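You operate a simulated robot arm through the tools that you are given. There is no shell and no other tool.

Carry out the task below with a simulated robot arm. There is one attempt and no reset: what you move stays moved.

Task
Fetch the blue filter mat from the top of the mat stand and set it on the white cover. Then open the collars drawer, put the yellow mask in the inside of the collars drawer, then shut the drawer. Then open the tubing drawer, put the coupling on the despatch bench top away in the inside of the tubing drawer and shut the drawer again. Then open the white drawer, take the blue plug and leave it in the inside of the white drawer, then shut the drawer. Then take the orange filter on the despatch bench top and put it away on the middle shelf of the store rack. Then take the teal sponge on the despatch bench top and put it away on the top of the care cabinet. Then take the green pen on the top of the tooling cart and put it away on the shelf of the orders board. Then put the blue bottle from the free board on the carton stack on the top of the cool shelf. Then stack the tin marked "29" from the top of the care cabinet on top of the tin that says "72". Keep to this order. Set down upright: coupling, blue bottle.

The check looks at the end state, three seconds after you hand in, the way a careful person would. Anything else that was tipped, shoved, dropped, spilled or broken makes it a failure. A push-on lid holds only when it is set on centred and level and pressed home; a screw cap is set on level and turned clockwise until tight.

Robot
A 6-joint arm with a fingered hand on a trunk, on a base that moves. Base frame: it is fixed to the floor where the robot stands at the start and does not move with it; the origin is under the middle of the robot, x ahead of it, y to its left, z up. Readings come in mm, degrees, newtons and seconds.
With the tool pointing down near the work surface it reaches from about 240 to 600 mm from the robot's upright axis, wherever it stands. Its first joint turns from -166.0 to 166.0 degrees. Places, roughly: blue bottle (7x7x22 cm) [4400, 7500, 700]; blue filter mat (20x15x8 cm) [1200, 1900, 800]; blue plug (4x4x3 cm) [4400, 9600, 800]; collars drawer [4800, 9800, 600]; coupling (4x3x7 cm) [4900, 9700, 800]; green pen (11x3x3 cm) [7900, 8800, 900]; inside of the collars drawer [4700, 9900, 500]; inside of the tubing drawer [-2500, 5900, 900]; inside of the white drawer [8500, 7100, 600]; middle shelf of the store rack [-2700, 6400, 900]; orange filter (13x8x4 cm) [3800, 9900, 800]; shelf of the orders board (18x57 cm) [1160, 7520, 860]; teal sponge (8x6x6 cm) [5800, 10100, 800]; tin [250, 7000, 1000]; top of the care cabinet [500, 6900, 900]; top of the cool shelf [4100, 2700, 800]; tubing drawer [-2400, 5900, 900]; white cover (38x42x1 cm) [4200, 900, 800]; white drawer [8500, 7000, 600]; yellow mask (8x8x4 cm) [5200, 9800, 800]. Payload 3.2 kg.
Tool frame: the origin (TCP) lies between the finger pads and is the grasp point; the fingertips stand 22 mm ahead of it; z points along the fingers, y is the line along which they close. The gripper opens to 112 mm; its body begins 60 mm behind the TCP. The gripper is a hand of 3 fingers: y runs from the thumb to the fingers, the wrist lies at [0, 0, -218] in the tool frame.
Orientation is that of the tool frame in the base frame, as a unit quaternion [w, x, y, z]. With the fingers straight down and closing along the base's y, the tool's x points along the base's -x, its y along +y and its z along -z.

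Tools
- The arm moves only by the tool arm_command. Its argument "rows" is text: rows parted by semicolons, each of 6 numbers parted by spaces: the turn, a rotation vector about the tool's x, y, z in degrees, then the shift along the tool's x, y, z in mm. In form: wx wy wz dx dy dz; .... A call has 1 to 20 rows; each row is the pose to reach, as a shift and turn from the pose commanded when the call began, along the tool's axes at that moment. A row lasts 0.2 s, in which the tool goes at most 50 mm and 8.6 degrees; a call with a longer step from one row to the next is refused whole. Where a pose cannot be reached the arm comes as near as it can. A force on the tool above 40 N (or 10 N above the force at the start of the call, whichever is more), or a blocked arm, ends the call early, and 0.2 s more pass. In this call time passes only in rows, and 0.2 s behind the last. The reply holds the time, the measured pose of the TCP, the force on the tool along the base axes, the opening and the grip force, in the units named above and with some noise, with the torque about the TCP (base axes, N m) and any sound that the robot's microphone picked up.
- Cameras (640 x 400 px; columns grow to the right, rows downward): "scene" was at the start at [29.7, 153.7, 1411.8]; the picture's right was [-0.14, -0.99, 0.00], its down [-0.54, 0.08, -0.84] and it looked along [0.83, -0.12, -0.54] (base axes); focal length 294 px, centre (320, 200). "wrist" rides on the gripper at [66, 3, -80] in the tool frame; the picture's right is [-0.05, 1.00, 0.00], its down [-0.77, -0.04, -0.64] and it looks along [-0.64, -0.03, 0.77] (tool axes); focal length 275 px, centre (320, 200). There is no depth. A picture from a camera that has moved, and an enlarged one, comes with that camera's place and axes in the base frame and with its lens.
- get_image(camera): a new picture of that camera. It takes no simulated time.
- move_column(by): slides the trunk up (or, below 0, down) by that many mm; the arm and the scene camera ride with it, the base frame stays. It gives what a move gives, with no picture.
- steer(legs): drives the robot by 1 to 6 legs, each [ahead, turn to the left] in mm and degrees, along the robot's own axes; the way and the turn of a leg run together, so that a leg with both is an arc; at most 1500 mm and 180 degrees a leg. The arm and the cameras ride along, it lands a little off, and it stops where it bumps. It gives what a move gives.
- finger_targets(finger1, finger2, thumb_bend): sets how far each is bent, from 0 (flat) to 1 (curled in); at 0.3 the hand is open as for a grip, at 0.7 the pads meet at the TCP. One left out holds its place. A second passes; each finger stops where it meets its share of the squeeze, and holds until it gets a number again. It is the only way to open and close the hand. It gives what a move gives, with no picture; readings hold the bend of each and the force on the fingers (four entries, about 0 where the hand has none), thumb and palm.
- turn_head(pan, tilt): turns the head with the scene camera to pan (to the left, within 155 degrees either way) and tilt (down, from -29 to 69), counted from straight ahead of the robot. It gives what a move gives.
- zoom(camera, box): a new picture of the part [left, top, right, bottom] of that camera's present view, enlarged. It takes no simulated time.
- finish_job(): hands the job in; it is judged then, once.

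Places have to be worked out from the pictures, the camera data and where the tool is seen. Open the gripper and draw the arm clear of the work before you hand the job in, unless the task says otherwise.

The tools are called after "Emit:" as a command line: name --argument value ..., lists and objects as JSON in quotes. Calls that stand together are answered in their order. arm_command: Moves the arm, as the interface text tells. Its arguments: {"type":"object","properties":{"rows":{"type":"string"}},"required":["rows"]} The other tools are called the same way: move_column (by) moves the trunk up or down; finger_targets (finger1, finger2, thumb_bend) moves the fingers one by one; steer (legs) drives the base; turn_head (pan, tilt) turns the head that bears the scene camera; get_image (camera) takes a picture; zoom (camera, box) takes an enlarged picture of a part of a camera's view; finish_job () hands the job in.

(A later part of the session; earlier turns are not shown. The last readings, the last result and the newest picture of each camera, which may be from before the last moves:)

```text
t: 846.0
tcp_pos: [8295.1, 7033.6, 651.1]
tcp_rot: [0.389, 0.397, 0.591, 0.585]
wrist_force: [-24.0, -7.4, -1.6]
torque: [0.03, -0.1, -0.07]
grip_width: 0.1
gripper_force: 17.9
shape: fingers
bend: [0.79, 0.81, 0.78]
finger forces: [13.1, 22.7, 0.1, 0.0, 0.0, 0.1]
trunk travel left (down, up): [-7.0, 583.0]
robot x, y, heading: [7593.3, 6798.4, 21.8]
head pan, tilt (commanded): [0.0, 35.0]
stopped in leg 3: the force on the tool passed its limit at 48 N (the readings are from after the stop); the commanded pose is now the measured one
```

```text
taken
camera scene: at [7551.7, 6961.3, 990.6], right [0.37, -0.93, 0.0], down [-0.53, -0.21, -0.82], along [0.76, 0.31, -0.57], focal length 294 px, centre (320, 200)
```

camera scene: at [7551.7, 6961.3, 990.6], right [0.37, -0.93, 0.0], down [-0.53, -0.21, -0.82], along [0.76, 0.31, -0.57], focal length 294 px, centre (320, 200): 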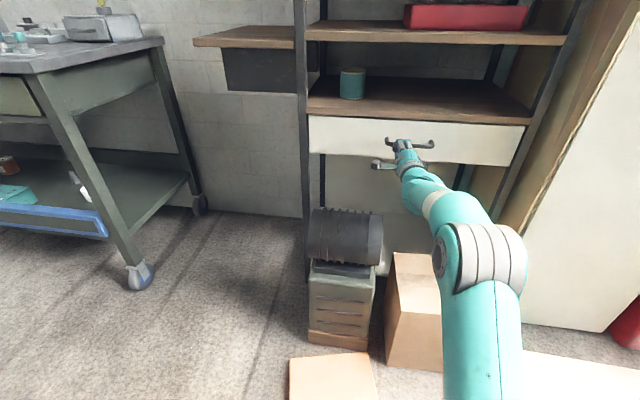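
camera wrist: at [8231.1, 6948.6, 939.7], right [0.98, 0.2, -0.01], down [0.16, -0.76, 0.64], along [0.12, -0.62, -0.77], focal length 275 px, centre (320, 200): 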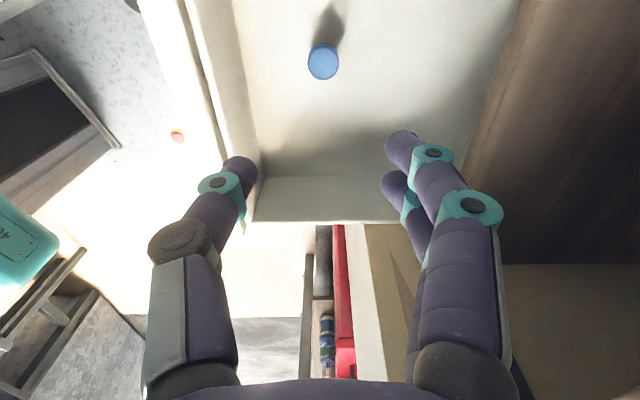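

The drawer is shut (blocked at 48 N, front flush). I back off and fold the arm.

Emit:
steer --legs '[[-320, 0]]'

Emit:
move_column --by 400

Emit:
move_column --by 18

Emit:
arm_command --rows "4.1 4.1 -4.1 4 1 -23; 8.2 8.2 -8.2 9 2 -46; 12.3 12.3 -12.3 13 3 -69; 16.3 16.3 -16.3 17 4 -92; 20.4 20.4 -20.4 22 5 -115; 24.5 24.5 -24.5 26 6 -138; 28.5 28.5 -28.5 31 7 -162; 32.6 32.6 -32.6 35 8 -185; 36.7 36.7 -36.7 40 9 -208; 40.8 40.8 -40.8 44 10 -232; 44.8 44.8 -44.8 49 11 -255; 48.9 48.9 -48.9 53 13 -278; 53 53 -53 57 15 -302; 57 57 -57 62 17 -325; 61.1 61.1 -61.1 66 19 -348; 65.2 65.2 -65.2 70 20 -372; 69.28 69.28 -69.28 75 20 -403; 69.28 69.28 -69.28 75 20 -403"

Emit:
get_image --camera "scene"

```text
t: 848.1
tcp_pos: [7993.7, 6918.7, 650.8]
tcp_rot: [0.386, 0.394, 0.592, 0.588]
wrist_force: [-0.7, 0.6, -0.6]
torque: [0.03, 0.01, 0.02]
grip_width: 0.0
gripper_force: 0.0
shape: fingers
bend: [0.78, 0.79, 0.77]
finger forces: [0.0, 0.0, 0.0, 0.0, 0.1, 0.1]
trunk travel left (down, up): [-7.0, 583.0]
robot x, y, heading: [7288.9, 6672.5, 22.7]
head pan, tilt (commanded): [0.0, 35.0]
```

```text
t: 851.9
tcp_pos: [7995.0, 6918.7, 1050.5]
tcp_rot: [0.386, 0.394, 0.592, 0.587]
wrist_force: [0.6, 0.5, -0.6]
torque: [-0.01, 0.0, 0.03]
grip_width: 0.2
gripper_force: 0.1
shape: fingers
bend: [0.78, 0.79, 0.77]
finger forces: [0.1, 0.0, 0.0, 0.1, 0.1, 0.1]
trunk travel left (down, up): [-407.0, 183.0]
robot x, y, heading: [7287.7, 6677.1, 22.7]
head pan, tilt (commanded): [0.0, 35.0]
```

```text
t: 852.6
tcp_pos: [7993.7, 6918.2, 1068.2]
tcp_rot: [0.386, 0.393, 0.593, 0.587]
wrist_force: [-0.2, -0.4, -0.8]
torque: [0.01, 0.0, -0.01]
grip_width: 0.1
gripper_force: 0.1
shape: fingers
bend: [0.78, 0.79, 0.77]
finger forces: [0.1, 0.0, 0.0, 0.0, 0.1, 0.1]
trunk travel left (down, up): [-425.0, 165.0]
robot x, y, heading: [7289.4, 6674.8, 22.5]
head pan, tilt (commanded): [0.0, 35.0]
```

```text
t: 856.4
tcp_pos: [7593.4, 6828.8, 1095.2]
tcp_rot: [-0.008, -0.2, 0.98, 0.0]
wrist_force: [-0.1, 0.6, 1.0]
torque: [0.01, -0.01, 0.0]
grip_width: 0.0
gripper_force: 0.1
shape: fingers
bend: [0.78, 0.79, 0.77]
finger forces: [0.1, 0.0, 0.0, 0.0, 0.0, 0.0]
trunk travel left (down, up): [-425.0, 165.0]
robot x, y, heading: [7289.5, 6672.1, 22.4]
head pan, tilt (commanded): [0.0, 35.0]
```

```text
taken
camera scene: at [7252.1, 6838.8, 1408.5], right [0.38, -0.92, 0.0], down [-0.53, -0.22, -0.82], along [0.76, 0.31, -0.57], focal length 294 px, centre (320, 200)
```

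scene: 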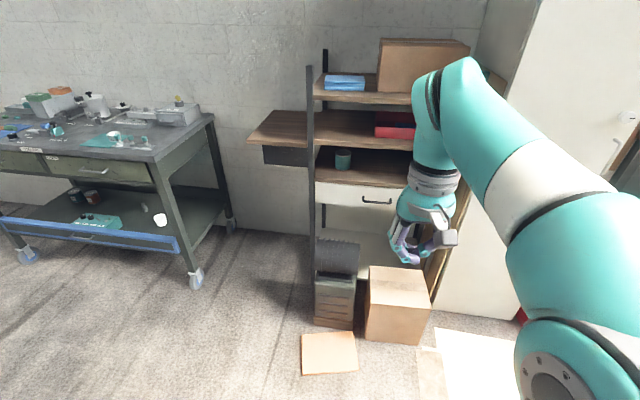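

The white drawer is shut and nothing else was disturbed. Next is the orange filter at the far left of the despatch bench; I drive there for a look.

Emit:
steer --legs '[[0, 76], [1200, 0], [1100, 0], [0, 82.5]]'

Emit:
steer --legs '[[0, 0], [1400, 0], [1300, 0], [900, 0]]'

```text
t: 874.5
tcp_pos: [6644.3, 8933.5, 1094.9]
tcp_rot: [0.003, 1.0, -0.008, 0.005]
wrist_force: [0.3, 0.2, -0.1]
torque: [0.03, -0.01, 0.0]
grip_width: 0.1
gripper_force: 0.1
shape: fingers
bend: [0.78, 0.79, 0.77]
finger forces: [0.0, 0.1, 0.0, 0.0, 0.0, 0.1]
trunk travel left (down, up): [-425.0, 165.0]
robot x, y, heading: [6986.6, 8949.3, 178.4]
head pan, tilt (commanded): [0.0, 35.0]
```

```text
t: 892.2
tcp_pos: [3040.7, 9022.1, 1095.2]
tcp_rot: [0.003, 1.0, -0.016, 0.006]
wrist_force: [-0.1, -0.4, -0.1]
torque: [0.02, -0.04, -0.03]
grip_width: 0.0
gripper_force: 0.1
shape: fingers
bend: [0.78, 0.79, 0.77]
finger forces: [0.0, 0.0, 0.0, 0.0, 0.0, 0.0]
trunk travel left (down, up): [-425.0, 165.0]
robot x, y, heading: [3382.2, 9036.4, 177.4]
head pan, tilt (commanded): [0.0, 35.0]
```

I'm at (3382,9036). I look to the right at the bench's west end and the gap.

Emit:
turn_head --pan -110 --tilt 35

Emit:
get_image --camera "scene"

Emit:
turn_head --pan -60 --tilt 35

Emit:
get_image --camera "scene"

```text
t: 894.1
tcp_pos: [3039.5, 9021.6, 1095.1]
tcp_rot: [0.003, 1.0, -0.017, 0.006]
wrist_force: [0.5, -0.5, -0.1]
torque: [0.03, 0.04, -0.01]
grip_width: 0.0
gripper_force: 0.1
shape: fingers
bend: [0.78, 0.79, 0.77]
finger forces: [0.0, 0.0, 0.1, 0.0, 0.0, 0.0]
trunk travel left (down, up): [-425.0, 165.0]
robot x, y, heading: [3379.0, 9034.3, 177.6]
head pan, tilt (commanded): [-110.0, 35.0]
```

```text
taken
camera scene: at [3470.3, 8947.6, 1408.5], right [0.92, -0.38, 0.0], down [-0.22, -0.53, -0.82], along [0.31, 0.76, -0.57], focal length 294 px, centre (320, 200)
```

scene: 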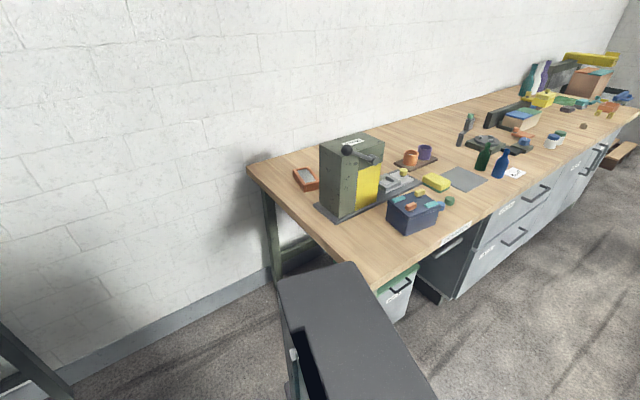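

```text
t: 895.3
tcp_pos: [3040.8, 9022.2, 1095.0]
tcp_rot: [0.002, 1.0, -0.017, 0.006]
wrist_force: [0.1, 0.0, 0.2]
torque: [0.0, 0.01, 0.01]
grip_width: 0.0
gripper_force: 0.1
shape: fingers
bend: [0.78, 0.79, 0.77]
finger forces: [0.0, 0.0, 0.0, 0.0, 0.1, 0.0]
trunk travel left (down, up): [-425.0, 165.0]
robot x, y, heading: [3386.0, 9031.8, 177.5]
head pan, tilt (commanded): [-60.0, 35.0]
```

```text
taken
camera scene: at [3396.1, 8944.3, 1408.5], right [0.89, 0.46, 0.0], down [0.26, -0.51, -0.82], along [-0.38, 0.73, -0.57], focal length 294 px, centre (320, 200)
```

scene: 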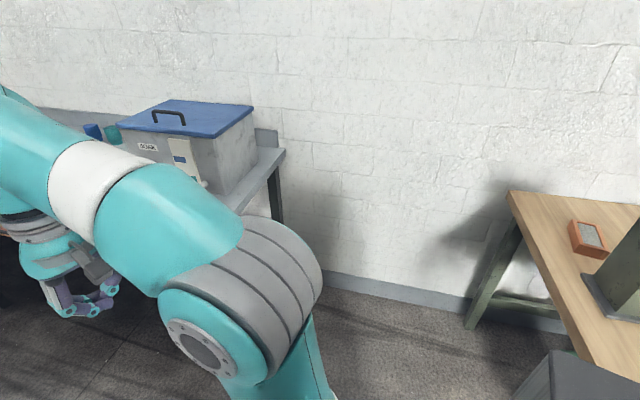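

The orange filter with grey mesh lies at about (3798,9887), near the back-left corner of the bench, just behind the press. I zoom in on it.

Emit:
turn_head --pan -85 --tilt 35

Emit:
get_image --camera "scene"

Emit:
zoom --camera "scene" --box '[380, 130, 540, 260]'

```text
t: 896.2
tcp_pos: [3040.2, 9022.5, 1096.2]
tcp_rot: [0.003, 1.0, -0.018, 0.006]
wrist_force: [-0.7, 0.2, -1.1]
torque: [0.0, 0.0, -0.01]
grip_width: 0.1
gripper_force: 0.1
shape: fingers
bend: [0.78, 0.79, 0.77]
finger forces: [0.1, 0.0, 0.1, 0.0, 0.0, 0.1]
trunk travel left (down, up): [-425.0, 165.0]
robot x, y, heading: [3379.8, 9030.8, 177.8]
head pan, tilt (commanded): [-85.0, 35.0]
```

```text
taken
camera scene: at [3432.7, 8954.1, 1408.5], right [1.0, 0.05, 0.0], down [0.03, -0.57, -0.82], along [-0.04, 0.82, -0.57], focal length 294 px, centre (320, 200)
```

scene: 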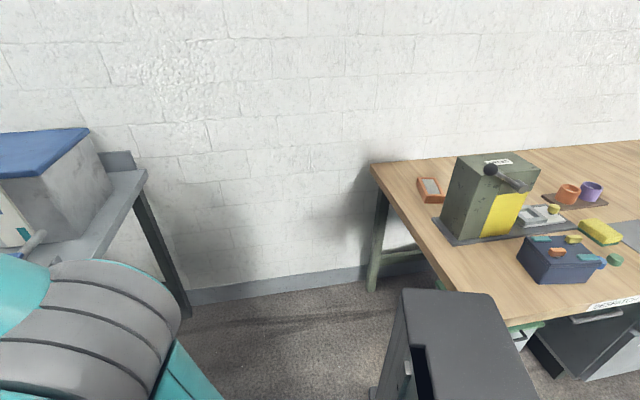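

```text
3.08 times, centred on (460, 195) of scene
camera zoom: at [3432.7, 8954.1, 1408.5], right [1.0, 0.05, 0.0], down [0.03, -0.57, -0.82], along [-0.04, 0.82, -0.57], focal length 903 px, centre (-111, 215)
```

zoom: 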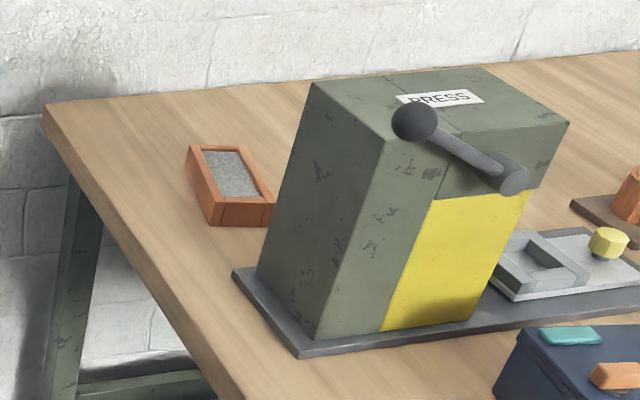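

The filter (about 130 mm along the bench depth, 80 mm wide) is centred near (3800,9893). It is only reachable from the bench's west end, so I raise the trunk, turn, and reverse into the gap there.

Emit:
move_column --by 120

Emit:
steer --legs '[[-105, 0], [0, 106.4], [-600, 0]]'

Emit:
turn_head --pan 90 --tilt 40

Emit:
get_image --camera "scene"

```text
t: 897.7
tcp_pos: [3040.0, 9022.1, 1215.6]
tcp_rot: [0.002, 1.0, -0.017, 0.007]
wrist_force: [-1.5, -0.3, 0.3]
torque: [-0.01, 0.0, -0.01]
grip_width: 0.0
gripper_force: 0.1
shape: fingers
bend: [0.78, 0.79, 0.77]
finger forces: [0.1, 0.1, 0.1, 0.0, 0.0, 0.0]
trunk travel left (down, up): [-545.0, 45.0]
robot x, y, heading: [3381.1, 9034.7, 177.4]
head pan, tilt (commanded): [-85.0, 35.0]
```

```text
t: 906.3
tcp_pos: [3451.4, 9292.5, 1214.0]
tcp_rot: [-0.003, 0.615, 0.788, 0.006]
wrist_force: [-0.9, 1.1, -0.5]
torque: [0.04, 0.01, 0.01]
grip_width: 0.0
gripper_force: 0.0
shape: fingers
bend: [0.78, 0.79, 0.77]
finger forces: [0.0, 0.0, 0.0, 0.0, 0.0, 0.0]
trunk travel left (down, up): [-545.0, 45.0]
robot x, y, heading: [3345.7, 9620.7, -76.4]
head pan, tilt (commanded): [-85.0, 35.0]
```

```text
t: 909.0
tcp_pos: [3452.5, 9293.1, 1215.0]
tcp_rot: [-0.003, 0.616, 0.788, 0.006]
wrist_force: [-0.1, 0.3, -0.5]
torque: [-0.01, 0.0, 0.0]
grip_width: 0.0
gripper_force: 0.0
shape: fingers
bend: [0.78, 0.79, 0.77]
finger forces: [0.1, 0.0, 0.1, 0.1, 0.1, 0.1]
trunk travel left (down, up): [-545.0, 45.0]
robot x, y, heading: [3345.3, 9617.7, -76.7]
head pan, tilt (commanded): [90.0, 40.0]
```

```text
taken
camera scene: at [3577.2, 9737.0, 1520.9], right [0.23, -0.97, 0.0], down [-0.63, -0.15, -0.77], along [0.74, 0.18, -0.64], focal length 294 px, centre (320, 200)
```

scene: 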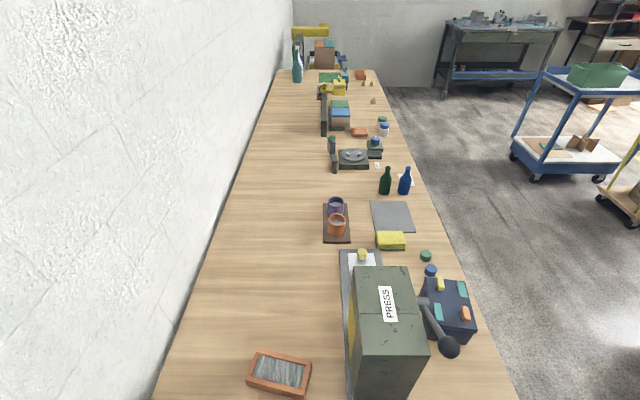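

From above the filter's centre is near (3794,9886), long side along y. I turn to face along the bench and edge forward.

Emit:
steer --legs '[[0, 90.2], [60, 0]]'

Emit:
turn_head --pan 20 --tilt 50

Emit:
get_image --camera "scene"

Emit:
get_image --camera "wrist"

```text
t: 913.8
tcp_pos: [3730.5, 9744.6, 1213.9]
tcp_rot: [-0.007, -0.129, 0.992, 0.002]
wrist_force: [0.1, 0.7, 0.3]
torque: [-0.01, -0.01, 0.01]
grip_width: 0.0
gripper_force: 0.1
shape: fingers
bend: [0.78, 0.79, 0.77]
finger forces: [0.0, 0.1, 0.1, 0.0, 0.1, 0.0]
trunk travel left (down, up): [-545.0, 45.0]
robot x, y, heading: [3402.3, 9641.1, 14.4]
head pan, tilt (commanded): [90.0, 40.0]
```

```text
t: 915.2
tcp_pos: [3729.5, 9743.7, 1215.2]
tcp_rot: [-0.006, -0.129, 0.992, 0.002]
wrist_force: [0.5, -1.2, 0.8]
torque: [-0.03, -0.01, -0.02]
grip_width: 0.0
gripper_force: 0.0
shape: fingers
bend: [0.78, 0.79, 0.77]
finger forces: [0.1, 0.0, 0.0, 0.0, 0.0, 0.1]
trunk travel left (down, up): [-545.0, 45.0]
robot x, y, heading: [3401.6, 9634.1, 14.2]
head pan, tilt (commanded): [20.0, 50.0]
```

```text
taken
camera scene: at [3370.6, 9824.3, 1506.8], right [0.56, -0.83, 0.0], down [-0.63, -0.43, -0.64], along [0.53, 0.36, -0.77], focal length 294 px, centre (320, 200)
```

scene: 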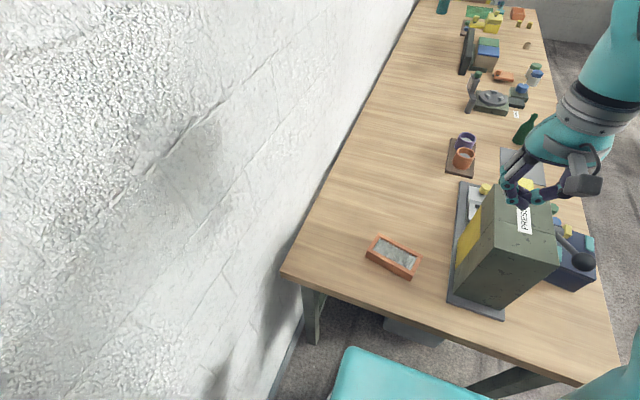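

```text
taken
camera wrist: at [3665.4, 9730.4, 1295.6], right [-0.21, 0.98, 0.0], down [0.76, 0.16, 0.63], along [0.61, 0.13, -0.78], focal length 275 px, centre (320, 200)
```

wrist: 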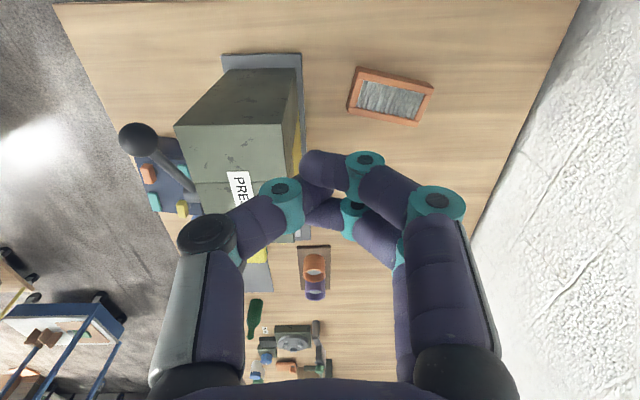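

The filter is an 80×130 mm frame centred at (3792,9877), axis-aligned. I open the hand, turn it so the fingers close across the 80 mm width, move over it at height and then descend to z ≈ 930.

Emit:
finger_targets --finger1 0.3 --finger2 0.3 --thumb_bend 0.3

Emit:
arm_command --rows "0 0 8.1 -13 16 5; 0 0 16.2 -27 32 10; 0 0 24.3 -40 48 20; 0 0 32.4 -54 65 30; 0 0 40.5 -67 81 40; 0 0 48.6 -81 97 50; 0 0 56.7 -94.5 113 60; 0 0 64.8 -94.5 113 95; 0 0 72.9 -94.5 113 132; 0 0 81 -94.5 113 170; 0 0 89 -94.5 113 208; 0 0 97 -94.5 113 246; 0 0 104.4 -94.5 113 285; 0 0 104.4 -94.5 113 285"

Emit:
get_image --camera "wrist"

Emit:
get_image --camera "scene"

```text
t: 916.2
tcp_pos: [3729.1, 9744.4, 1215.3]
tcp_rot: [-0.007, -0.128, 0.992, 0.002]
wrist_force: [-0.1, -0.3, -0.2]
torque: [0.01, 0.0, -0.01]
grip_width: 111.2
gripper_force: 0.1
shape: fingers
bend: [0.3, 0.3, 0.3]
finger forces: [0.1, 0.0, 0.1, 0.1, 0.1, 0.0]
trunk travel left (down, up): [-545.0, 45.0]
robot x, y, heading: [3405.2, 9632.2, 14.4]
head pan, tilt (commanded): [20.0, 50.0]
```

```text
t: 919.2
tcp_pos: [3788.2, 9878.2, 929.3]
tcp_rot: [-0.006, 0.705, 0.709, -0.004]
wrist_force: [0.2, 0.5, -0.4]
torque: [0.01, -0.02, 0.03]
grip_width: 111.3
gripper_force: 0.1
shape: fingers
bend: [0.3, 0.3, 0.3]
finger forces: [0.1, 0.1, 0.0, 0.0, 0.0, 0.0]
trunk travel left (down, up): [-545.0, 45.0]
robot x, y, heading: [3401.8, 9633.9, 14.3]
head pan, tilt (commanded): [20.0, 50.0]
```

```text
taken
camera wrist: at [3792.1, 9945.4, 1009.8], right [1.0, -0.04, -0.01], down [-0.02, -0.77, 0.63], along [-0.04, -0.63, -0.77], focal length 275 px, centre (320, 200)
```

wrist: 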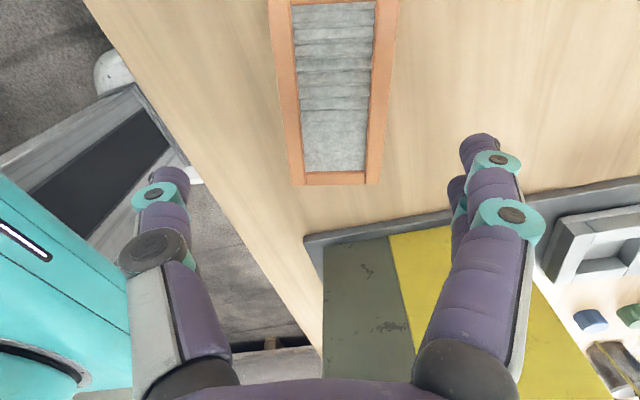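

```text
taken
camera scene: at [3370.6, 9824.3, 1506.8], right [0.56, -0.83, 0.0], down [-0.63, -0.43, -0.64], along [0.53, 0.36, -0.77], focal length 294 px, centre (320, 200)
```

scene: 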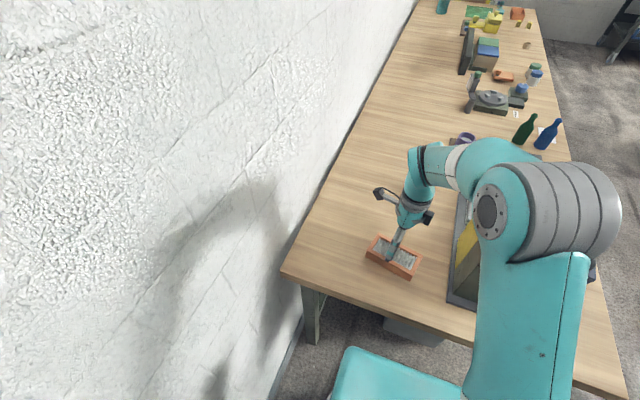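

The filter is ~9 mm toward the finger side. I correct that and descend 70 mm, then check.

Emit:
arm_command --rows "0 0 0 0 4 20; 0 0 0 0 9 40; 0 0 0 0 9 60; 0 0 0 0 9 75; 0 0 0 0 9 75"

Emit:
get_image --camera "wrist"

```text
t: 920.4
tcp_pos: [3794.5, 9877.0, 854.4]
tcp_rot: [-0.006, 0.705, 0.709, -0.004]
wrist_force: [0.6, 0.1, -0.2]
torque: [0.01, -0.03, 0.06]
grip_width: 111.0
gripper_force: 0.1
shape: fingers
bend: [0.3, 0.3, 0.3]
finger forces: [0.1, 0.0, 0.0, 0.0, 0.0, 0.0]
trunk travel left (down, up): [-545.0, 45.0]
robot x, y, heading: [3403.9, 9633.2, 14.6]
head pan, tilt (commanded): [20.0, 50.0]
```

```text
taken
camera wrist: at [3798.4, 9944.1, 934.6], right [1.0, -0.04, -0.01], down [-0.02, -0.77, 0.64], along [-0.04, -0.63, -0.77], focal length 275 px, centre (320, 200)
```

wrist: 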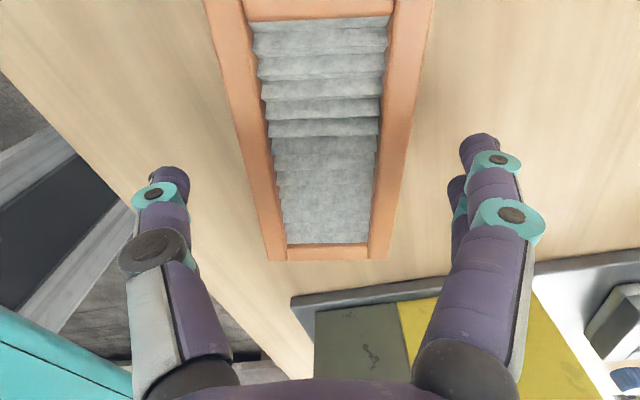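

Nearly centred. I shift 3 mm more and descend 32 mm, then close.

Emit:
arm_command --rows "0 0 0 0 2 12; 0 0 0 0 3 24; 0 0 0 0 3 31; 0 0 0 0 3 31"

Emit:
finger_targets --finger1 0.52 --finger2 0.52 --thumb_bend 0.52

Emit:
get_image --camera "wrist"

```text
t: 921.4
tcp_pos: [3798.4, 9878.3, 824.4]
tcp_rot: [-0.005, 0.705, 0.709, -0.005]
wrist_force: [-1.1, 1.0, 0.7]
torque: [0.01, -0.03, 0.01]
grip_width: 111.1
gripper_force: 0.1
shape: fingers
bend: [0.3, 0.3, 0.3]
finger forces: [0.1, 0.0, 0.0, 0.0, 0.0, 0.1]
trunk travel left (down, up): [-545.0, 45.0]
robot x, y, heading: [3404.0, 9633.5, 14.3]
head pan, tilt (commanded): [20.0, 50.0]
```

```text
t: 922.2
tcp_pos: [3799.9, 9878.7, 826.1]
tcp_rot: [-0.004, 0.705, 0.709, 0.002]
wrist_force: [1.9, -1.7, 22.4]
torque: [-0.12, -0.69, -0.08]
grip_width: 66.4
gripper_force: 15.8
shape: fingers
bend: [0.47, 0.48, 0.5]
finger forces: [10.0, 13.2, 0.1, 0.1, 8.9, 0.0]
trunk travel left (down, up): [-545.0, 45.0]
robot x, y, heading: [3403.5, 9632.3, 14.1]
head pan, tilt (commanded): [20.0, 50.0]
stopped: the force on the tool passed its limit at 42 N (the readings are from after the stop); the commanded pose is now the measured one
```

```text
taken
camera wrist: at [3802.5, 9944.6, 907.0], right [1.0, -0.04, 0.0], down [-0.03, -0.78, 0.63], along [-0.03, -0.63, -0.78], focal length 275 px, centre (320, 200)
```

wrist: 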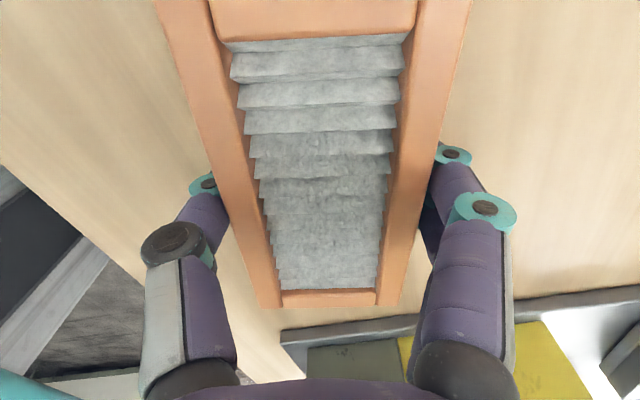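

Fingers are on the frame's sides, tips touching the bench. I ease up 5 mm and firm the grip, then lift.

Emit:
arm_command --rows "0 0 0 0 0 -5; 0 0 0 0 0 -5"

Emit:
finger_targets --finger1 0.62 --finger2 0.62 --thumb_bend 0.62

Emit:
arm_command --rows "0 0 0 0 0 -10; 0 0 0 0 0 -30; 0 0 0 0 0 -60; 0 0 0 0 0 -60"

Emit:
get_image --camera "wrist"

```text
t: 922.8
tcp_pos: [3798.6, 9879.6, 828.5]
tcp_rot: [-0.005, 0.705, 0.709, -0.002]
wrist_force: [-0.9, 0.7, 0.3]
torque: [0.02, -0.04, -0.01]
grip_width: 66.1
gripper_force: 6.8
shape: fingers
bend: [0.46, 0.47, 0.49]
finger forces: [3.5, 3.5, 0.0, 0.0, 7.0, 0.0]
trunk travel left (down, up): [-545.0, 45.0]
robot x, y, heading: [3406.7, 9634.6, 14.1]
head pan, tilt (commanded): [20.0, 50.0]
```

```text
t: 923.8
tcp_pos: [3798.4, 9879.0, 829.5]
tcp_rot: [-0.005, 0.705, 0.709, -0.002]
wrist_force: [-0.2, -0.2, -0.2]
torque: [-0.04, -0.03, -0.02]
grip_width: 64.8
gripper_force: 16.7
shape: fingers
bend: [0.46, 0.46, 0.54]
finger forces: [8.4, 8.7, 0.1, 0.1, 16.9, 0.1]
trunk travel left (down, up): [-545.0, 45.0]
robot x, y, heading: [3405.5, 9631.1, 14.3]
head pan, tilt (commanded): [20.0, 50.0]
```

```text
t: 924.8
tcp_pos: [3798.6, 9878.1, 887.5]
tcp_rot: [-0.004, 0.705, 0.71, -0.001]
wrist_force: [0.9, 0.2, -0.3]
torque: [-0.02, 0.01, 0.01]
grip_width: 64.8
gripper_force: 16.3
shape: fingers
bend: [0.46, 0.46, 0.54]
finger forces: [8.3, 8.5, 0.1, 0.1, 16.8, 0.1]
trunk travel left (down, up): [-545.0, 45.0]
robot x, y, heading: [3401.2, 9637.9, 14.2]
head pan, tilt (commanded): [20.0, 50.0]
```

```text
taken
camera wrist: at [3801.8, 9944.2, 968.9], right [1.0, -0.04, -0.01], down [-0.02, -0.77, 0.63], along [-0.03, -0.63, -0.77], focal length 275 px, centre (320, 200)
```

wrist: 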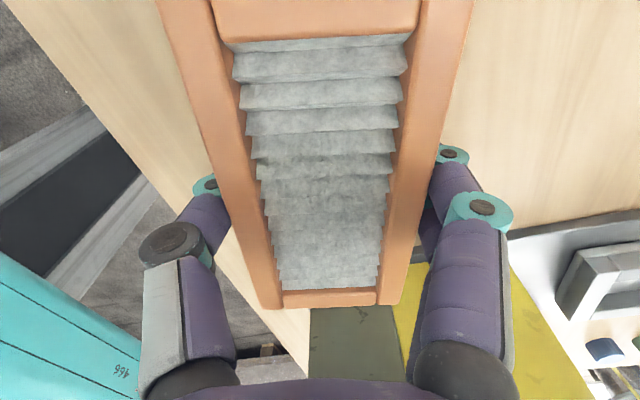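

The filter is held flat. For placing it under the rack's upper shelf I'll need a tilted hand, so I regrasp it here: first I turn it 90° (long side pointing at the robot) and set it down in about the same spot.

Emit:
arm_command --rows "0 0 -8 0 0 -10; 0 0 -16 0 0 -20; 0 0 -24 0 0 -30; 0 0 -32 0 0 -40; 0 0 -40 0 0 -45; 0 0 -48 0 0 -45; 0 0 -56 0 1 -45; 0 0 -64 -1 2 -45; 0 0 -72 -1 3 -45; 0 0 -80 -2 4 -45; 0 0 -88 -2 4 -40; 0 0 -96 -2 4 -20; 0 0 -104.4 -2 4 0; 0 0 -104.4 -2 4 0"

Emit:
get_image --camera "wrist"

Emit:
get_image --camera "scene"

```text
t: 927.8
tcp_pos: [3804.7, 9878.2, 889.4]
tcp_rot: [-0.004, -0.13, 0.991, 0.002]
wrist_force: [-0.4, 0.3, -0.3]
torque: [-0.03, -0.02, -0.01]
grip_width: 64.9
gripper_force: 16.5
shape: fingers
bend: [0.46, 0.46, 0.54]
finger forces: [8.2, 8.4, 0.0, 0.0, 16.5, 0.0]
trunk travel left (down, up): [-545.0, 45.0]
robot x, y, heading: [3405.4, 9631.6, 14.2]
head pan, tilt (commanded): [20.0, 50.0]
```

```text
taken
camera wrist: at [3740.4, 9862.9, 969.3], right [-0.21, 0.98, 0.01], down [0.76, 0.16, 0.63], along [0.61, 0.14, -0.78], focal length 275 px, centre (320, 200)
```

wrist: 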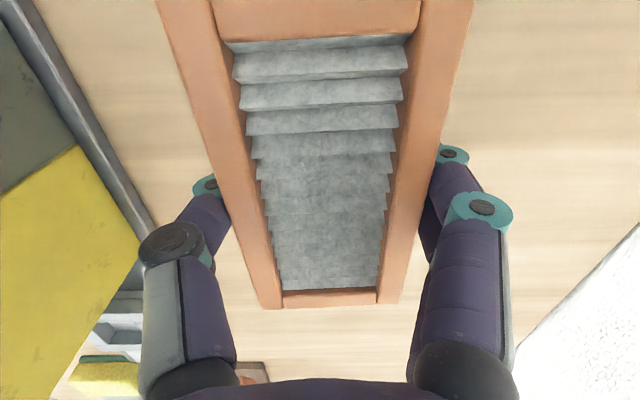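

```text
taken
camera scene: at [3370.7, 9824.3, 1506.8], right [0.56, -0.83, 0.0], down [-0.63, -0.43, -0.64], along [0.53, 0.36, -0.77], focal length 294 px, centre (320, 200)
```

scene: 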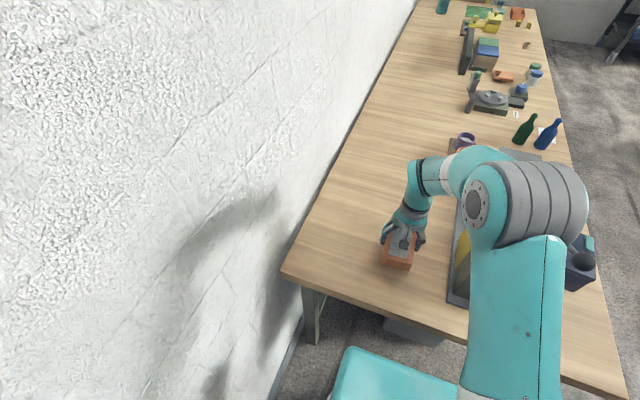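

The filter now points along the bench with clear space around. I lower it to the bench top.

Emit:
arm_command --rows "0 0 0 0 0 15; 0 0 0 0 0 35; 0 0 0 0 0 52; 0 0 0 0 0 56; 0 0 0 0 0 56"

Emit:
arm_command --rows "0 0 0 0 0 2; 0 0 0 0 0 5; 0 0 0 0 0 5"

```text
t: 929.0
tcp_pos: [3803.1, 9876.9, 832.8]
tcp_rot: [-0.004, -0.129, 0.992, 0.004]
wrist_force: [-0.6, 0.3, -0.4]
torque: [0.01, 0.02, 0.03]
grip_width: 64.7
gripper_force: 16.8
shape: fingers
bend: [0.46, 0.46, 0.54]
finger forces: [8.1, 8.3, 0.0, 0.0, 16.6, 0.0]
trunk travel left (down, up): [-545.0, 45.0]
robot x, y, heading: [3404.5, 9632.1, 13.9]
head pan, tilt (commanded): [20.0, 50.0]
```

```text
t: 929.8
tcp_pos: [3803.1, 9876.9, 828.1]
tcp_rot: [-0.004, -0.129, 0.992, 0.003]
wrist_force: [0.4, -0.8, -1.3]
torque: [-0.03, -0.02, -0.01]
grip_width: 65.0
gripper_force: 16.6
shape: fingers
bend: [0.46, 0.46, 0.54]
finger forces: [8.2, 8.4, 0.0, 0.1, 16.5, 0.0]
trunk travel left (down, up): [-545.0, 45.0]
robot x, y, heading: [3402.3, 9631.6, 14.4]
head pan, tilt (commanded): [20.0, 50.0]
```

Emit:
arm_command --rows "0 0 0 0 0 1.5; 0 0 0 0 0 3; 0 0 0 0 0 3"

Emit:
finger_targets --finger1 0.34 --finger2 0.34 --thumb_bend 0.34

Emit:
get_image --camera "wrist"

```text
t: 930.6
tcp_pos: [3802.9, 9877.4, 826.0]
tcp_rot: [-0.003, -0.129, 0.992, 0.003]
wrist_force: [0.5, -0.1, 6.8]
torque: [0.18, 0.01, -0.01]
grip_width: 65.0
gripper_force: 18.1
shape: fingers
bend: [0.46, 0.46, 0.54]
finger forces: [8.6, 10.6, 0.0, 0.1, 18.2, 0.0]
trunk travel left (down, up): [-545.0, 45.0]
robot x, y, heading: [3403.9, 9634.2, 14.2]
head pan, tilt (commanded): [20.0, 50.0]
```

```text
t: 931.6
tcp_pos: [3802.7, 9877.1, 826.1]
tcp_rot: [-0.004, -0.128, 0.992, 0.003]
wrist_force: [0.4, 0.4, -0.4]
torque: [-0.01, -0.01, 0.01]
grip_width: 99.8
gripper_force: 0.0
shape: fingers
bend: [0.34, 0.34, 0.34]
finger forces: [0.0, 0.0, 0.0, 0.0, 0.0, 0.0]
trunk travel left (down, up): [-545.0, 45.0]
robot x, y, heading: [3405.6, 9634.3, 14.2]
head pan, tilt (commanded): [20.0, 50.0]
```

```text
taken
camera wrist: at [3739.0, 9863.2, 906.5], right [-0.21, 0.98, 0.01], down [0.76, 0.16, 0.63], along [0.61, 0.14, -0.78], focal length 275 px, centre (320, 200)
```

wrist: 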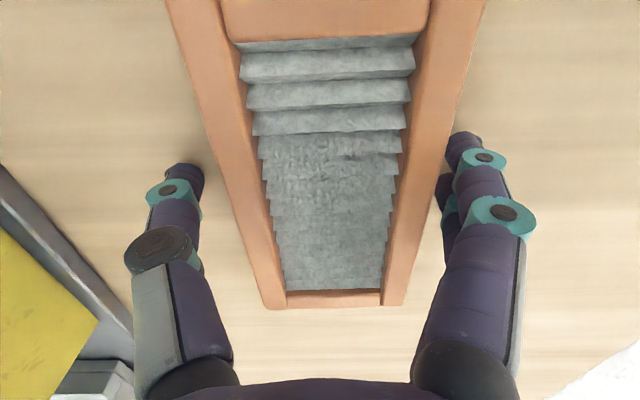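

The filter lies free, long side toward the robot. I raise the hand, tilt it 35° (fingers pointing forward-down) and come back down to regrasp it across its width.

Emit:
arm_command --rows "0 0 0 0 0 -20; 0 0 0 0 0 -50; 0 0 0 0 0 -80; 0 -7 0 0 0 -80; 0 -14 0 0 0 -80; 0 -21 0 0 0 -80; 0 -28 0 0 0 -80; 0 -35 0 0 0 -80; 0 -35 0 0 0 -80"

Emit:
get_image --camera "wrist"

Emit:
get_image --camera "scene"

```text
t: 933.6
tcp_pos: [3804.3, 9876.4, 904.8]
tcp_rot: [0.294, -0.122, 0.947, 0.041]
wrist_force: [-0.8, 0.1, -0.6]
torque: [0.01, 0.01, -0.01]
grip_width: 100.2
gripper_force: 0.1
shape: fingers
bend: [0.34, 0.34, 0.34]
finger forces: [0.0, 0.0, 0.0, 0.0, 0.0, 0.1]
out of reach, approached as far as the arm can: row 8
trunk travel left (down, up): [-545.0, 45.0]
robot x, y, heading: [3406.2, 9635.2, 14.3]
head pan, tilt (commanded): [20.0, 50.0]
```

```text
taken
camera wrist: at [3705.8, 9854.1, 932.6], right [-0.22, 0.98, 0.03], down [0.28, 0.03, 0.96], along [0.94, 0.22, -0.28], focal length 275 px, centre (320, 200)
```

wrist: 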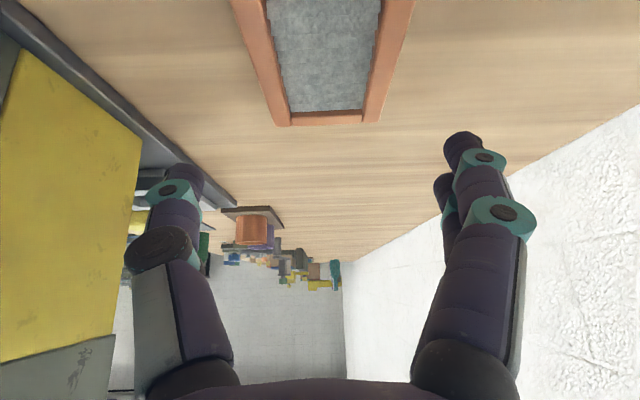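

```text
taken
camera scene: at [3370.7, 9824.3, 1506.8], right [0.56, -0.83, 0.0], down [-0.63, -0.43, -0.64], along [0.53, 0.36, -0.77], focal length 294 px, centre (320, 200)
```

scene: 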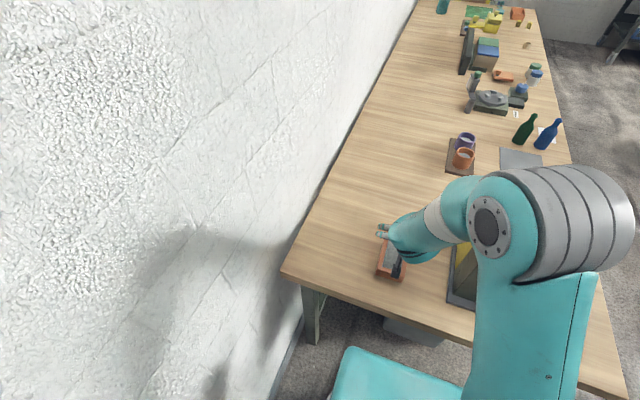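

The tilt is reached. I lower straight down 76 mm so the fingers straddle the filter's sides.

Emit:
arm_command --rows "0 0 0 11.5 0 16.4; 0 0 0 23 0 32.8; 0 0 0 34 0 48.5; 0 0 0 43 0 61.4; 0 0 0 43 0 61.4"

Emit:
get_image --camera "wrist"

Emit:
zoom --camera "scene" --box '[300, 160, 560, 320]'

```text
t: 934.8
tcp_pos: [3802.8, 9876.7, 829.1]
tcp_rot: [0.295, -0.121, 0.947, 0.041]
wrist_force: [-0.3, 0.3, 0.6]
torque: [0.0, 0.03, 0.01]
grip_width: 100.3
gripper_force: 0.0
shape: fingers
bend: [0.34, 0.34, 0.34]
finger forces: [0.0, 0.0, 0.0, 0.1, 0.1, 0.0]
trunk travel left (down, up): [-545.0, 45.0]
robot x, y, heading: [3405.6, 9635.1, 14.4]
head pan, tilt (commanded): [20.0, 50.0]
```

```text
taken
camera wrist: at [3705.2, 9854.2, 857.1], right [-0.22, 0.98, 0.03], down [0.28, 0.03, 0.96], along [0.94, 0.22, -0.28], focal length 275 px, centre (320, 200)
```

wrist: 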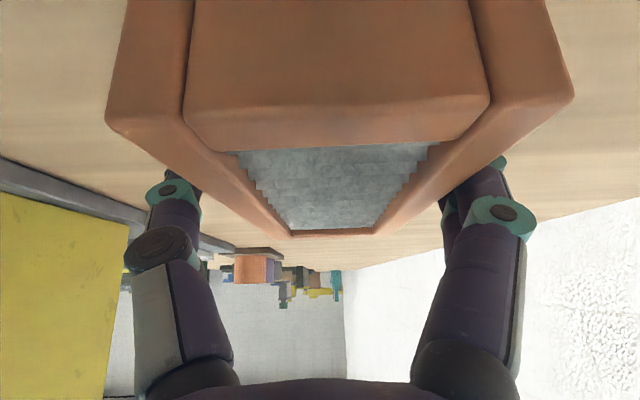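

```text
2.46 times, centred on (430, 240) of scene
camera zoom: at [3370.7, 9824.3, 1506.8], right [0.56, -0.83, 0.0], down [-0.63, -0.43, -0.64], along [0.53, 0.36, -0.77], focal length 722 px, centre (49, 102)
```

zoom: 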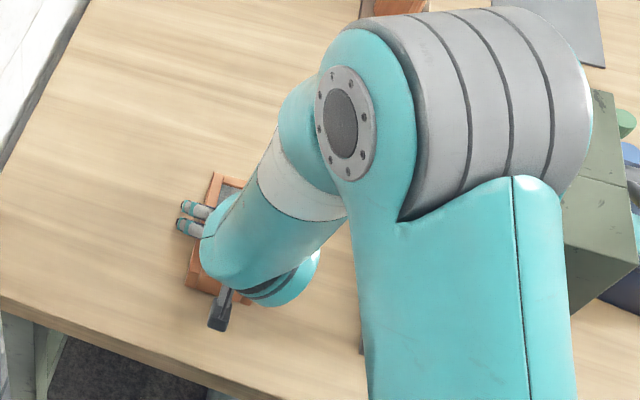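

The filter lies between the fingers. I close the hand on its sides.

Emit:
finger_targets --finger1 0.6 --finger2 0.6 --thumb_bend 0.6

Emit:
get_image --camera "wrist"

```text
t: 935.8
tcp_pos: [3803.6, 9876.2, 829.7]
tcp_rot: [0.294, -0.121, 0.947, 0.041]
wrist_force: [0.8, 1.6, 5.4]
torque: [0.22, 0.01, -0.03]
grip_width: 65.1
gripper_force: 16.8
shape: fingers
bend: [0.47, 0.47, 0.53]
finger forces: [11.7, 8.1, 0.0, 0.2, 14.9, 0.1]
trunk travel left (down, up): [-545.0, 45.0]
robot x, y, heading: [3406.1, 9633.8, 14.4]
head pan, tilt (commanded): [20.0, 50.0]
```

```text
taken
camera wrist: at [3705.2, 9854.2, 857.5], right [-0.22, 0.98, 0.03], down [0.28, 0.03, 0.96], along [0.94, 0.22, -0.27], focal length 275 px, centre (320, 200)
```

wrist: 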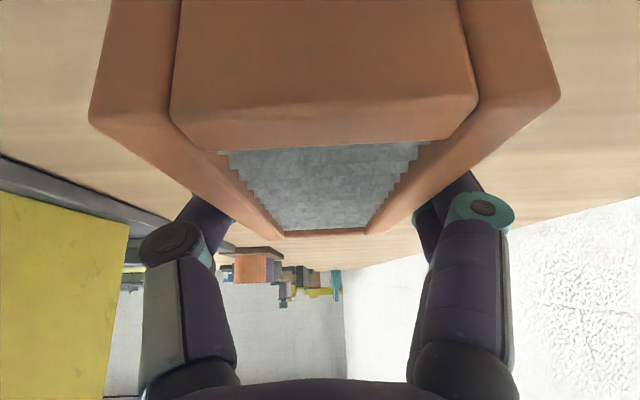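

Held with 17 N. I lift straight up and check that the filter stays flat.

Emit:
arm_command --rows "0 0 0 -6 0 -8; 0 0 0 -17 0 -24.6; 0 0 0 -34.4 0 -49; 0 0 0 -46 0 -65.5; 0 0 0 -46 0 -65.5"

Emit:
get_image --camera "wrist"

Emit:
zoom --camera "scene" --box '[300, 160, 560, 320]'

```text
t: 937.0
tcp_pos: [3803.1, 9877.3, 909.7]
tcp_rot: [0.293, -0.121, 0.947, 0.041]
wrist_force: [0.5, 0.4, -0.3]
torque: [0.03, 0.01, 0.02]
grip_width: 64.9
gripper_force: 15.6
shape: fingers
bend: [0.47, 0.47, 0.53]
finger forces: [7.7, 7.5, 0.1, 0.1, 15.3, 0.0]
trunk travel left (down, up): [-545.0, 45.0]
robot x, y, heading: [3404.5, 9632.9, 14.5]
head pan, tilt (commanded): [20.0, 50.0]
```

```text
taken
camera wrist: at [3705.5, 9853.6, 937.6], right [-0.22, 0.98, 0.03], down [0.28, 0.03, 0.96], along [0.94, 0.22, -0.28], focal length 275 px, centre (320, 200)
```

wrist: 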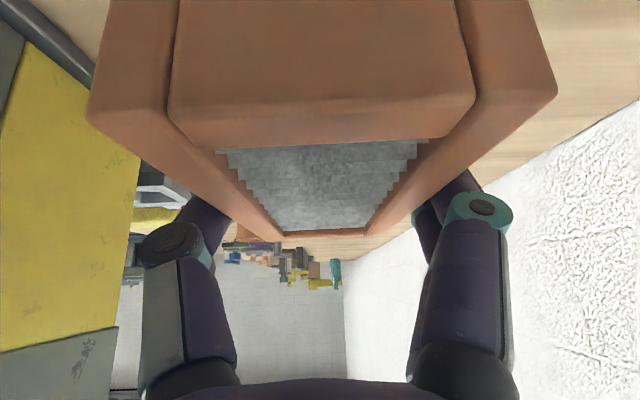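

```text
2.46 times, centred on (430, 240) of scene
camera zoom: at [3370.8, 9824.4, 1506.8], right [0.56, -0.83, 0.0], down [-0.63, -0.43, -0.64], along [0.53, 0.36, -0.77], focal length 722 px, centre (49, 102)
```

zoom: 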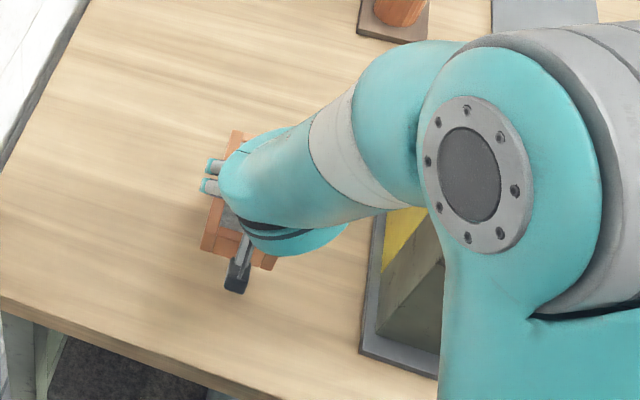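

The filter is held flat in the tilted hand. I raise it, back the base away from the bench end, and then swing out of the gap.

Emit:
arm_command --rows "0 0 0 -10 0 -25; 0 0 0 -20 0 -55; 0 0 0 -28 0 -85; 0 0 0 -34 0 -110; 0 0 0 -40 0 -135; 0 0 0 -40 0 -135"

Emit:
steer --legs '[[-240, 0]]'

Emit:
arm_command --rows "0 0 0 8 -20 -8; 0 0 0 18 -45 -15; 0 0 0 28 -70 -22; 0 0 0 38 -90 -28; 0 0 0 45 -105 -32; 0 0 0 45 -105 -32"

Emit:
get_image --camera "scene"

```text
t: 938.4
tcp_pos: [3761.0, 9865.2, 1043.8]
tcp_rot: [0.294, -0.122, 0.947, 0.041]
wrist_force: [0.3, 0.2, -0.5]
torque: [-0.02, -0.02, -0.03]
grip_width: 64.9
gripper_force: 15.2
shape: fingers
bend: [0.47, 0.47, 0.53]
finger forces: [7.8, 7.4, 0.0, 0.1, 15.1, 0.0]
trunk travel left (down, up): [-545.0, 45.0]
robot x, y, heading: [3404.3, 9635.7, 14.3]
head pan, tilt (commanded): [20.0, 50.0]
```

```text
t: 940.2
tcp_pos: [3526.6, 9804.5, 1043.5]
tcp_rot: [0.295, -0.122, 0.947, 0.041]
wrist_force: [0.3, -0.1, 0.0]
torque: [0.0, -0.03, 0.02]
grip_width: 64.7
gripper_force: 15.3
shape: fingers
bend: [0.47, 0.47, 0.53]
finger forces: [7.7, 7.4, 0.0, 0.1, 15.2, 0.1]
trunk travel left (down, up): [-545.0, 45.0]
robot x, y, heading: [3169.8, 9573.2, 14.0]
head pan, tilt (commanded): [20.0, 50.0]
```

```text
t: 941.6
tcp_pos: [3499.8, 9688.4, 1045.6]
tcp_rot: [0.295, -0.122, 0.947, 0.041]
wrist_force: [0.1, 0.2, -0.2]
torque: [0.01, -0.01, 0.01]
grip_width: 65.1
gripper_force: 15.2
shape: fingers
bend: [0.47, 0.47, 0.53]
finger forces: [7.7, 7.4, 0.1, 0.0, 15.1, 0.0]
trunk travel left (down, up): [-545.0, 45.0]
robot x, y, heading: [3170.8, 9575.9, 13.9]
head pan, tilt (commanded): [20.0, 50.0]
```

```text
taken
camera scene: at [3137.0, 9764.8, 1506.8], right [0.56, -0.83, 0.0], down [-0.63, -0.43, -0.64], along [0.53, 0.36, -0.77], focal length 294 px, centre (320, 200)
```

scene: 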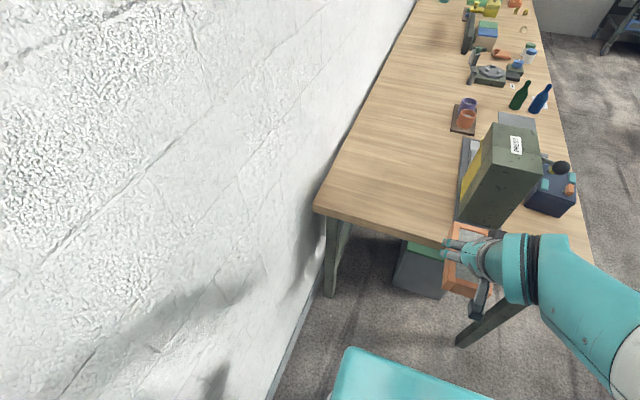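

Now I swing out of the gap: turn right to face south, drive out, then head west along the aisle.

Emit:
steer --legs '[[0, -90], [600, 0], [0, -69], [1000, 0], [0, 49.5]]'

```text
t: 958.8
tcp_pos: [2543.5, 8043.6, 1043.7]
tcp_rot: [0.206, 0.698, 0.652, -0.215]
wrist_force: [1.4, -1.3, -0.2]
torque: [0.01, -0.01, 0.0]
grip_width: 64.8
gripper_force: 15.3
shape: fingers
bend: [0.47, 0.47, 0.53]
finger forces: [7.6, 7.4, 0.0, 0.0, 15.0, 0.0]
trunk travel left (down, up): [-545.0, 45.0]
robot x, y, heading: [2543.4, 8392.8, -94.2]
head pan, tilt (commanded): [20.0, 50.0]
```

I turned the wrong way at the end (heading −94°), still clear. I correct by turning −71° and go west.

Emit:
steer --legs '[[0, -71.2], [1400, 0], [1400, 0], [1370, 0]]'

```text
t: 981.9
tcp_pos: [-1789.5, 7096.2, 1044.9]
tcp_rot: [0.05, 0.943, 0.148, -0.294]
wrist_force: [-0.9, 0.9, -0.2]
torque: [0.02, -0.01, -0.01]
grip_width: 64.9
gripper_force: 14.7
shape: fingers
bend: [0.47, 0.47, 0.53]
finger forces: [7.6, 7.4, 0.0, 0.0, 15.1, 0.0]
trunk travel left (down, up): [-545.0, 45.0]
robot x, y, heading: [-1466.0, 7230.5, -162.5]
head pan, tilt (commanded): [20.0, 50.0]
```

I drive to the front of the rack's right bay and look at the middle shelf.

Emit:
steer --legs '[[0, 53], [710, 0], [0, -57.2]]'

Emit:
turn_head --pan 0 --tilt 30

Emit:
get_image --camera "scene"

Emit:
get_image --camera "wrist"

```text
t: 990.6
tcp_pos: [-2020.3, 6435.5, 1044.2]
tcp_rot: [0.045, 0.945, 0.134, -0.294]
wrist_force: [-0.7, 0.3, -1.5]
torque: [0.01, 0.03, 0.04]
grip_width: 64.7
gripper_force: 14.7
shape: fingers
bend: [0.47, 0.47, 0.53]
finger forces: [7.6, 7.4, 0.0, 0.0, 15.0, 0.1]
trunk travel left (down, up): [-545.0, 45.0]
robot x, y, heading: [-1695.5, 6556.5, -164.5]
head pan, tilt (commanded): [20.0, 50.0]
```

```text
t: 991.5
tcp_pos: [-2019.4, 6434.0, 1044.6]
tcp_rot: [0.045, 0.945, 0.133, -0.294]
wrist_force: [-0.4, 0.2, -0.9]
torque: [0.02, 0.01, -0.01]
grip_width: 64.5
gripper_force: 14.5
shape: fingers
bend: [0.47, 0.47, 0.53]
finger forces: [7.6, 7.4, 0.0, 0.0, 15.0, 0.0]
trunk travel left (down, up): [-545.0, 45.0]
robot x, y, heading: [-1694.4, 6556.8, -164.5]
head pan, tilt (commanded): [0.0, 30.0]
```

```text
taken
camera scene: at [-1677.1, 6389.0, 1536.2], right [-0.27, 0.96, 0.0], down [0.48, 0.14, -0.87], along [-0.83, -0.23, -0.5], focal length 294 px, centre (320, 200)
```

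scene: 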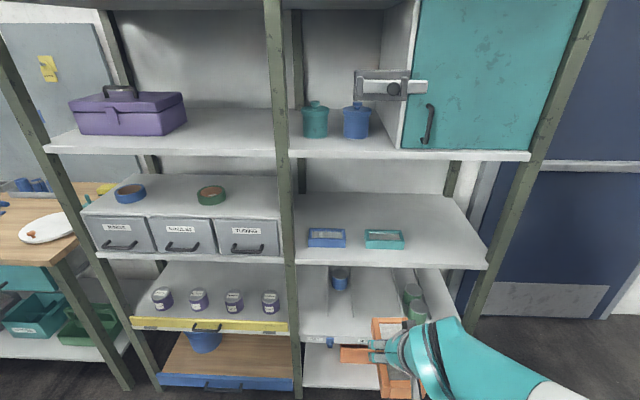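

```text
taken
camera wrist: at [-1923.4, 6459.6, 1072.6], right [0.24, -0.97, 0.03], down [-0.28, -0.04, 0.96], along [-0.93, -0.24, -0.28], focal length 275 px, centre (320, 200)
```

wrist: 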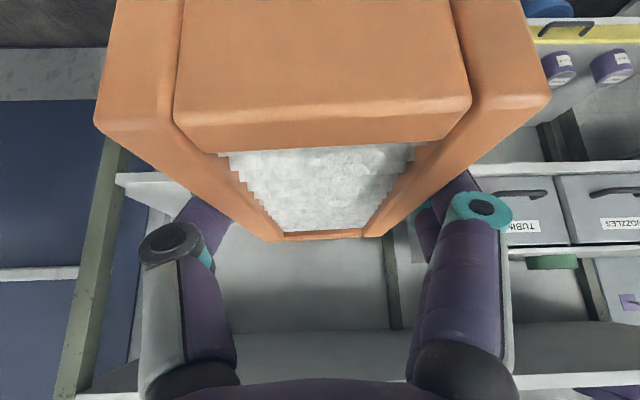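

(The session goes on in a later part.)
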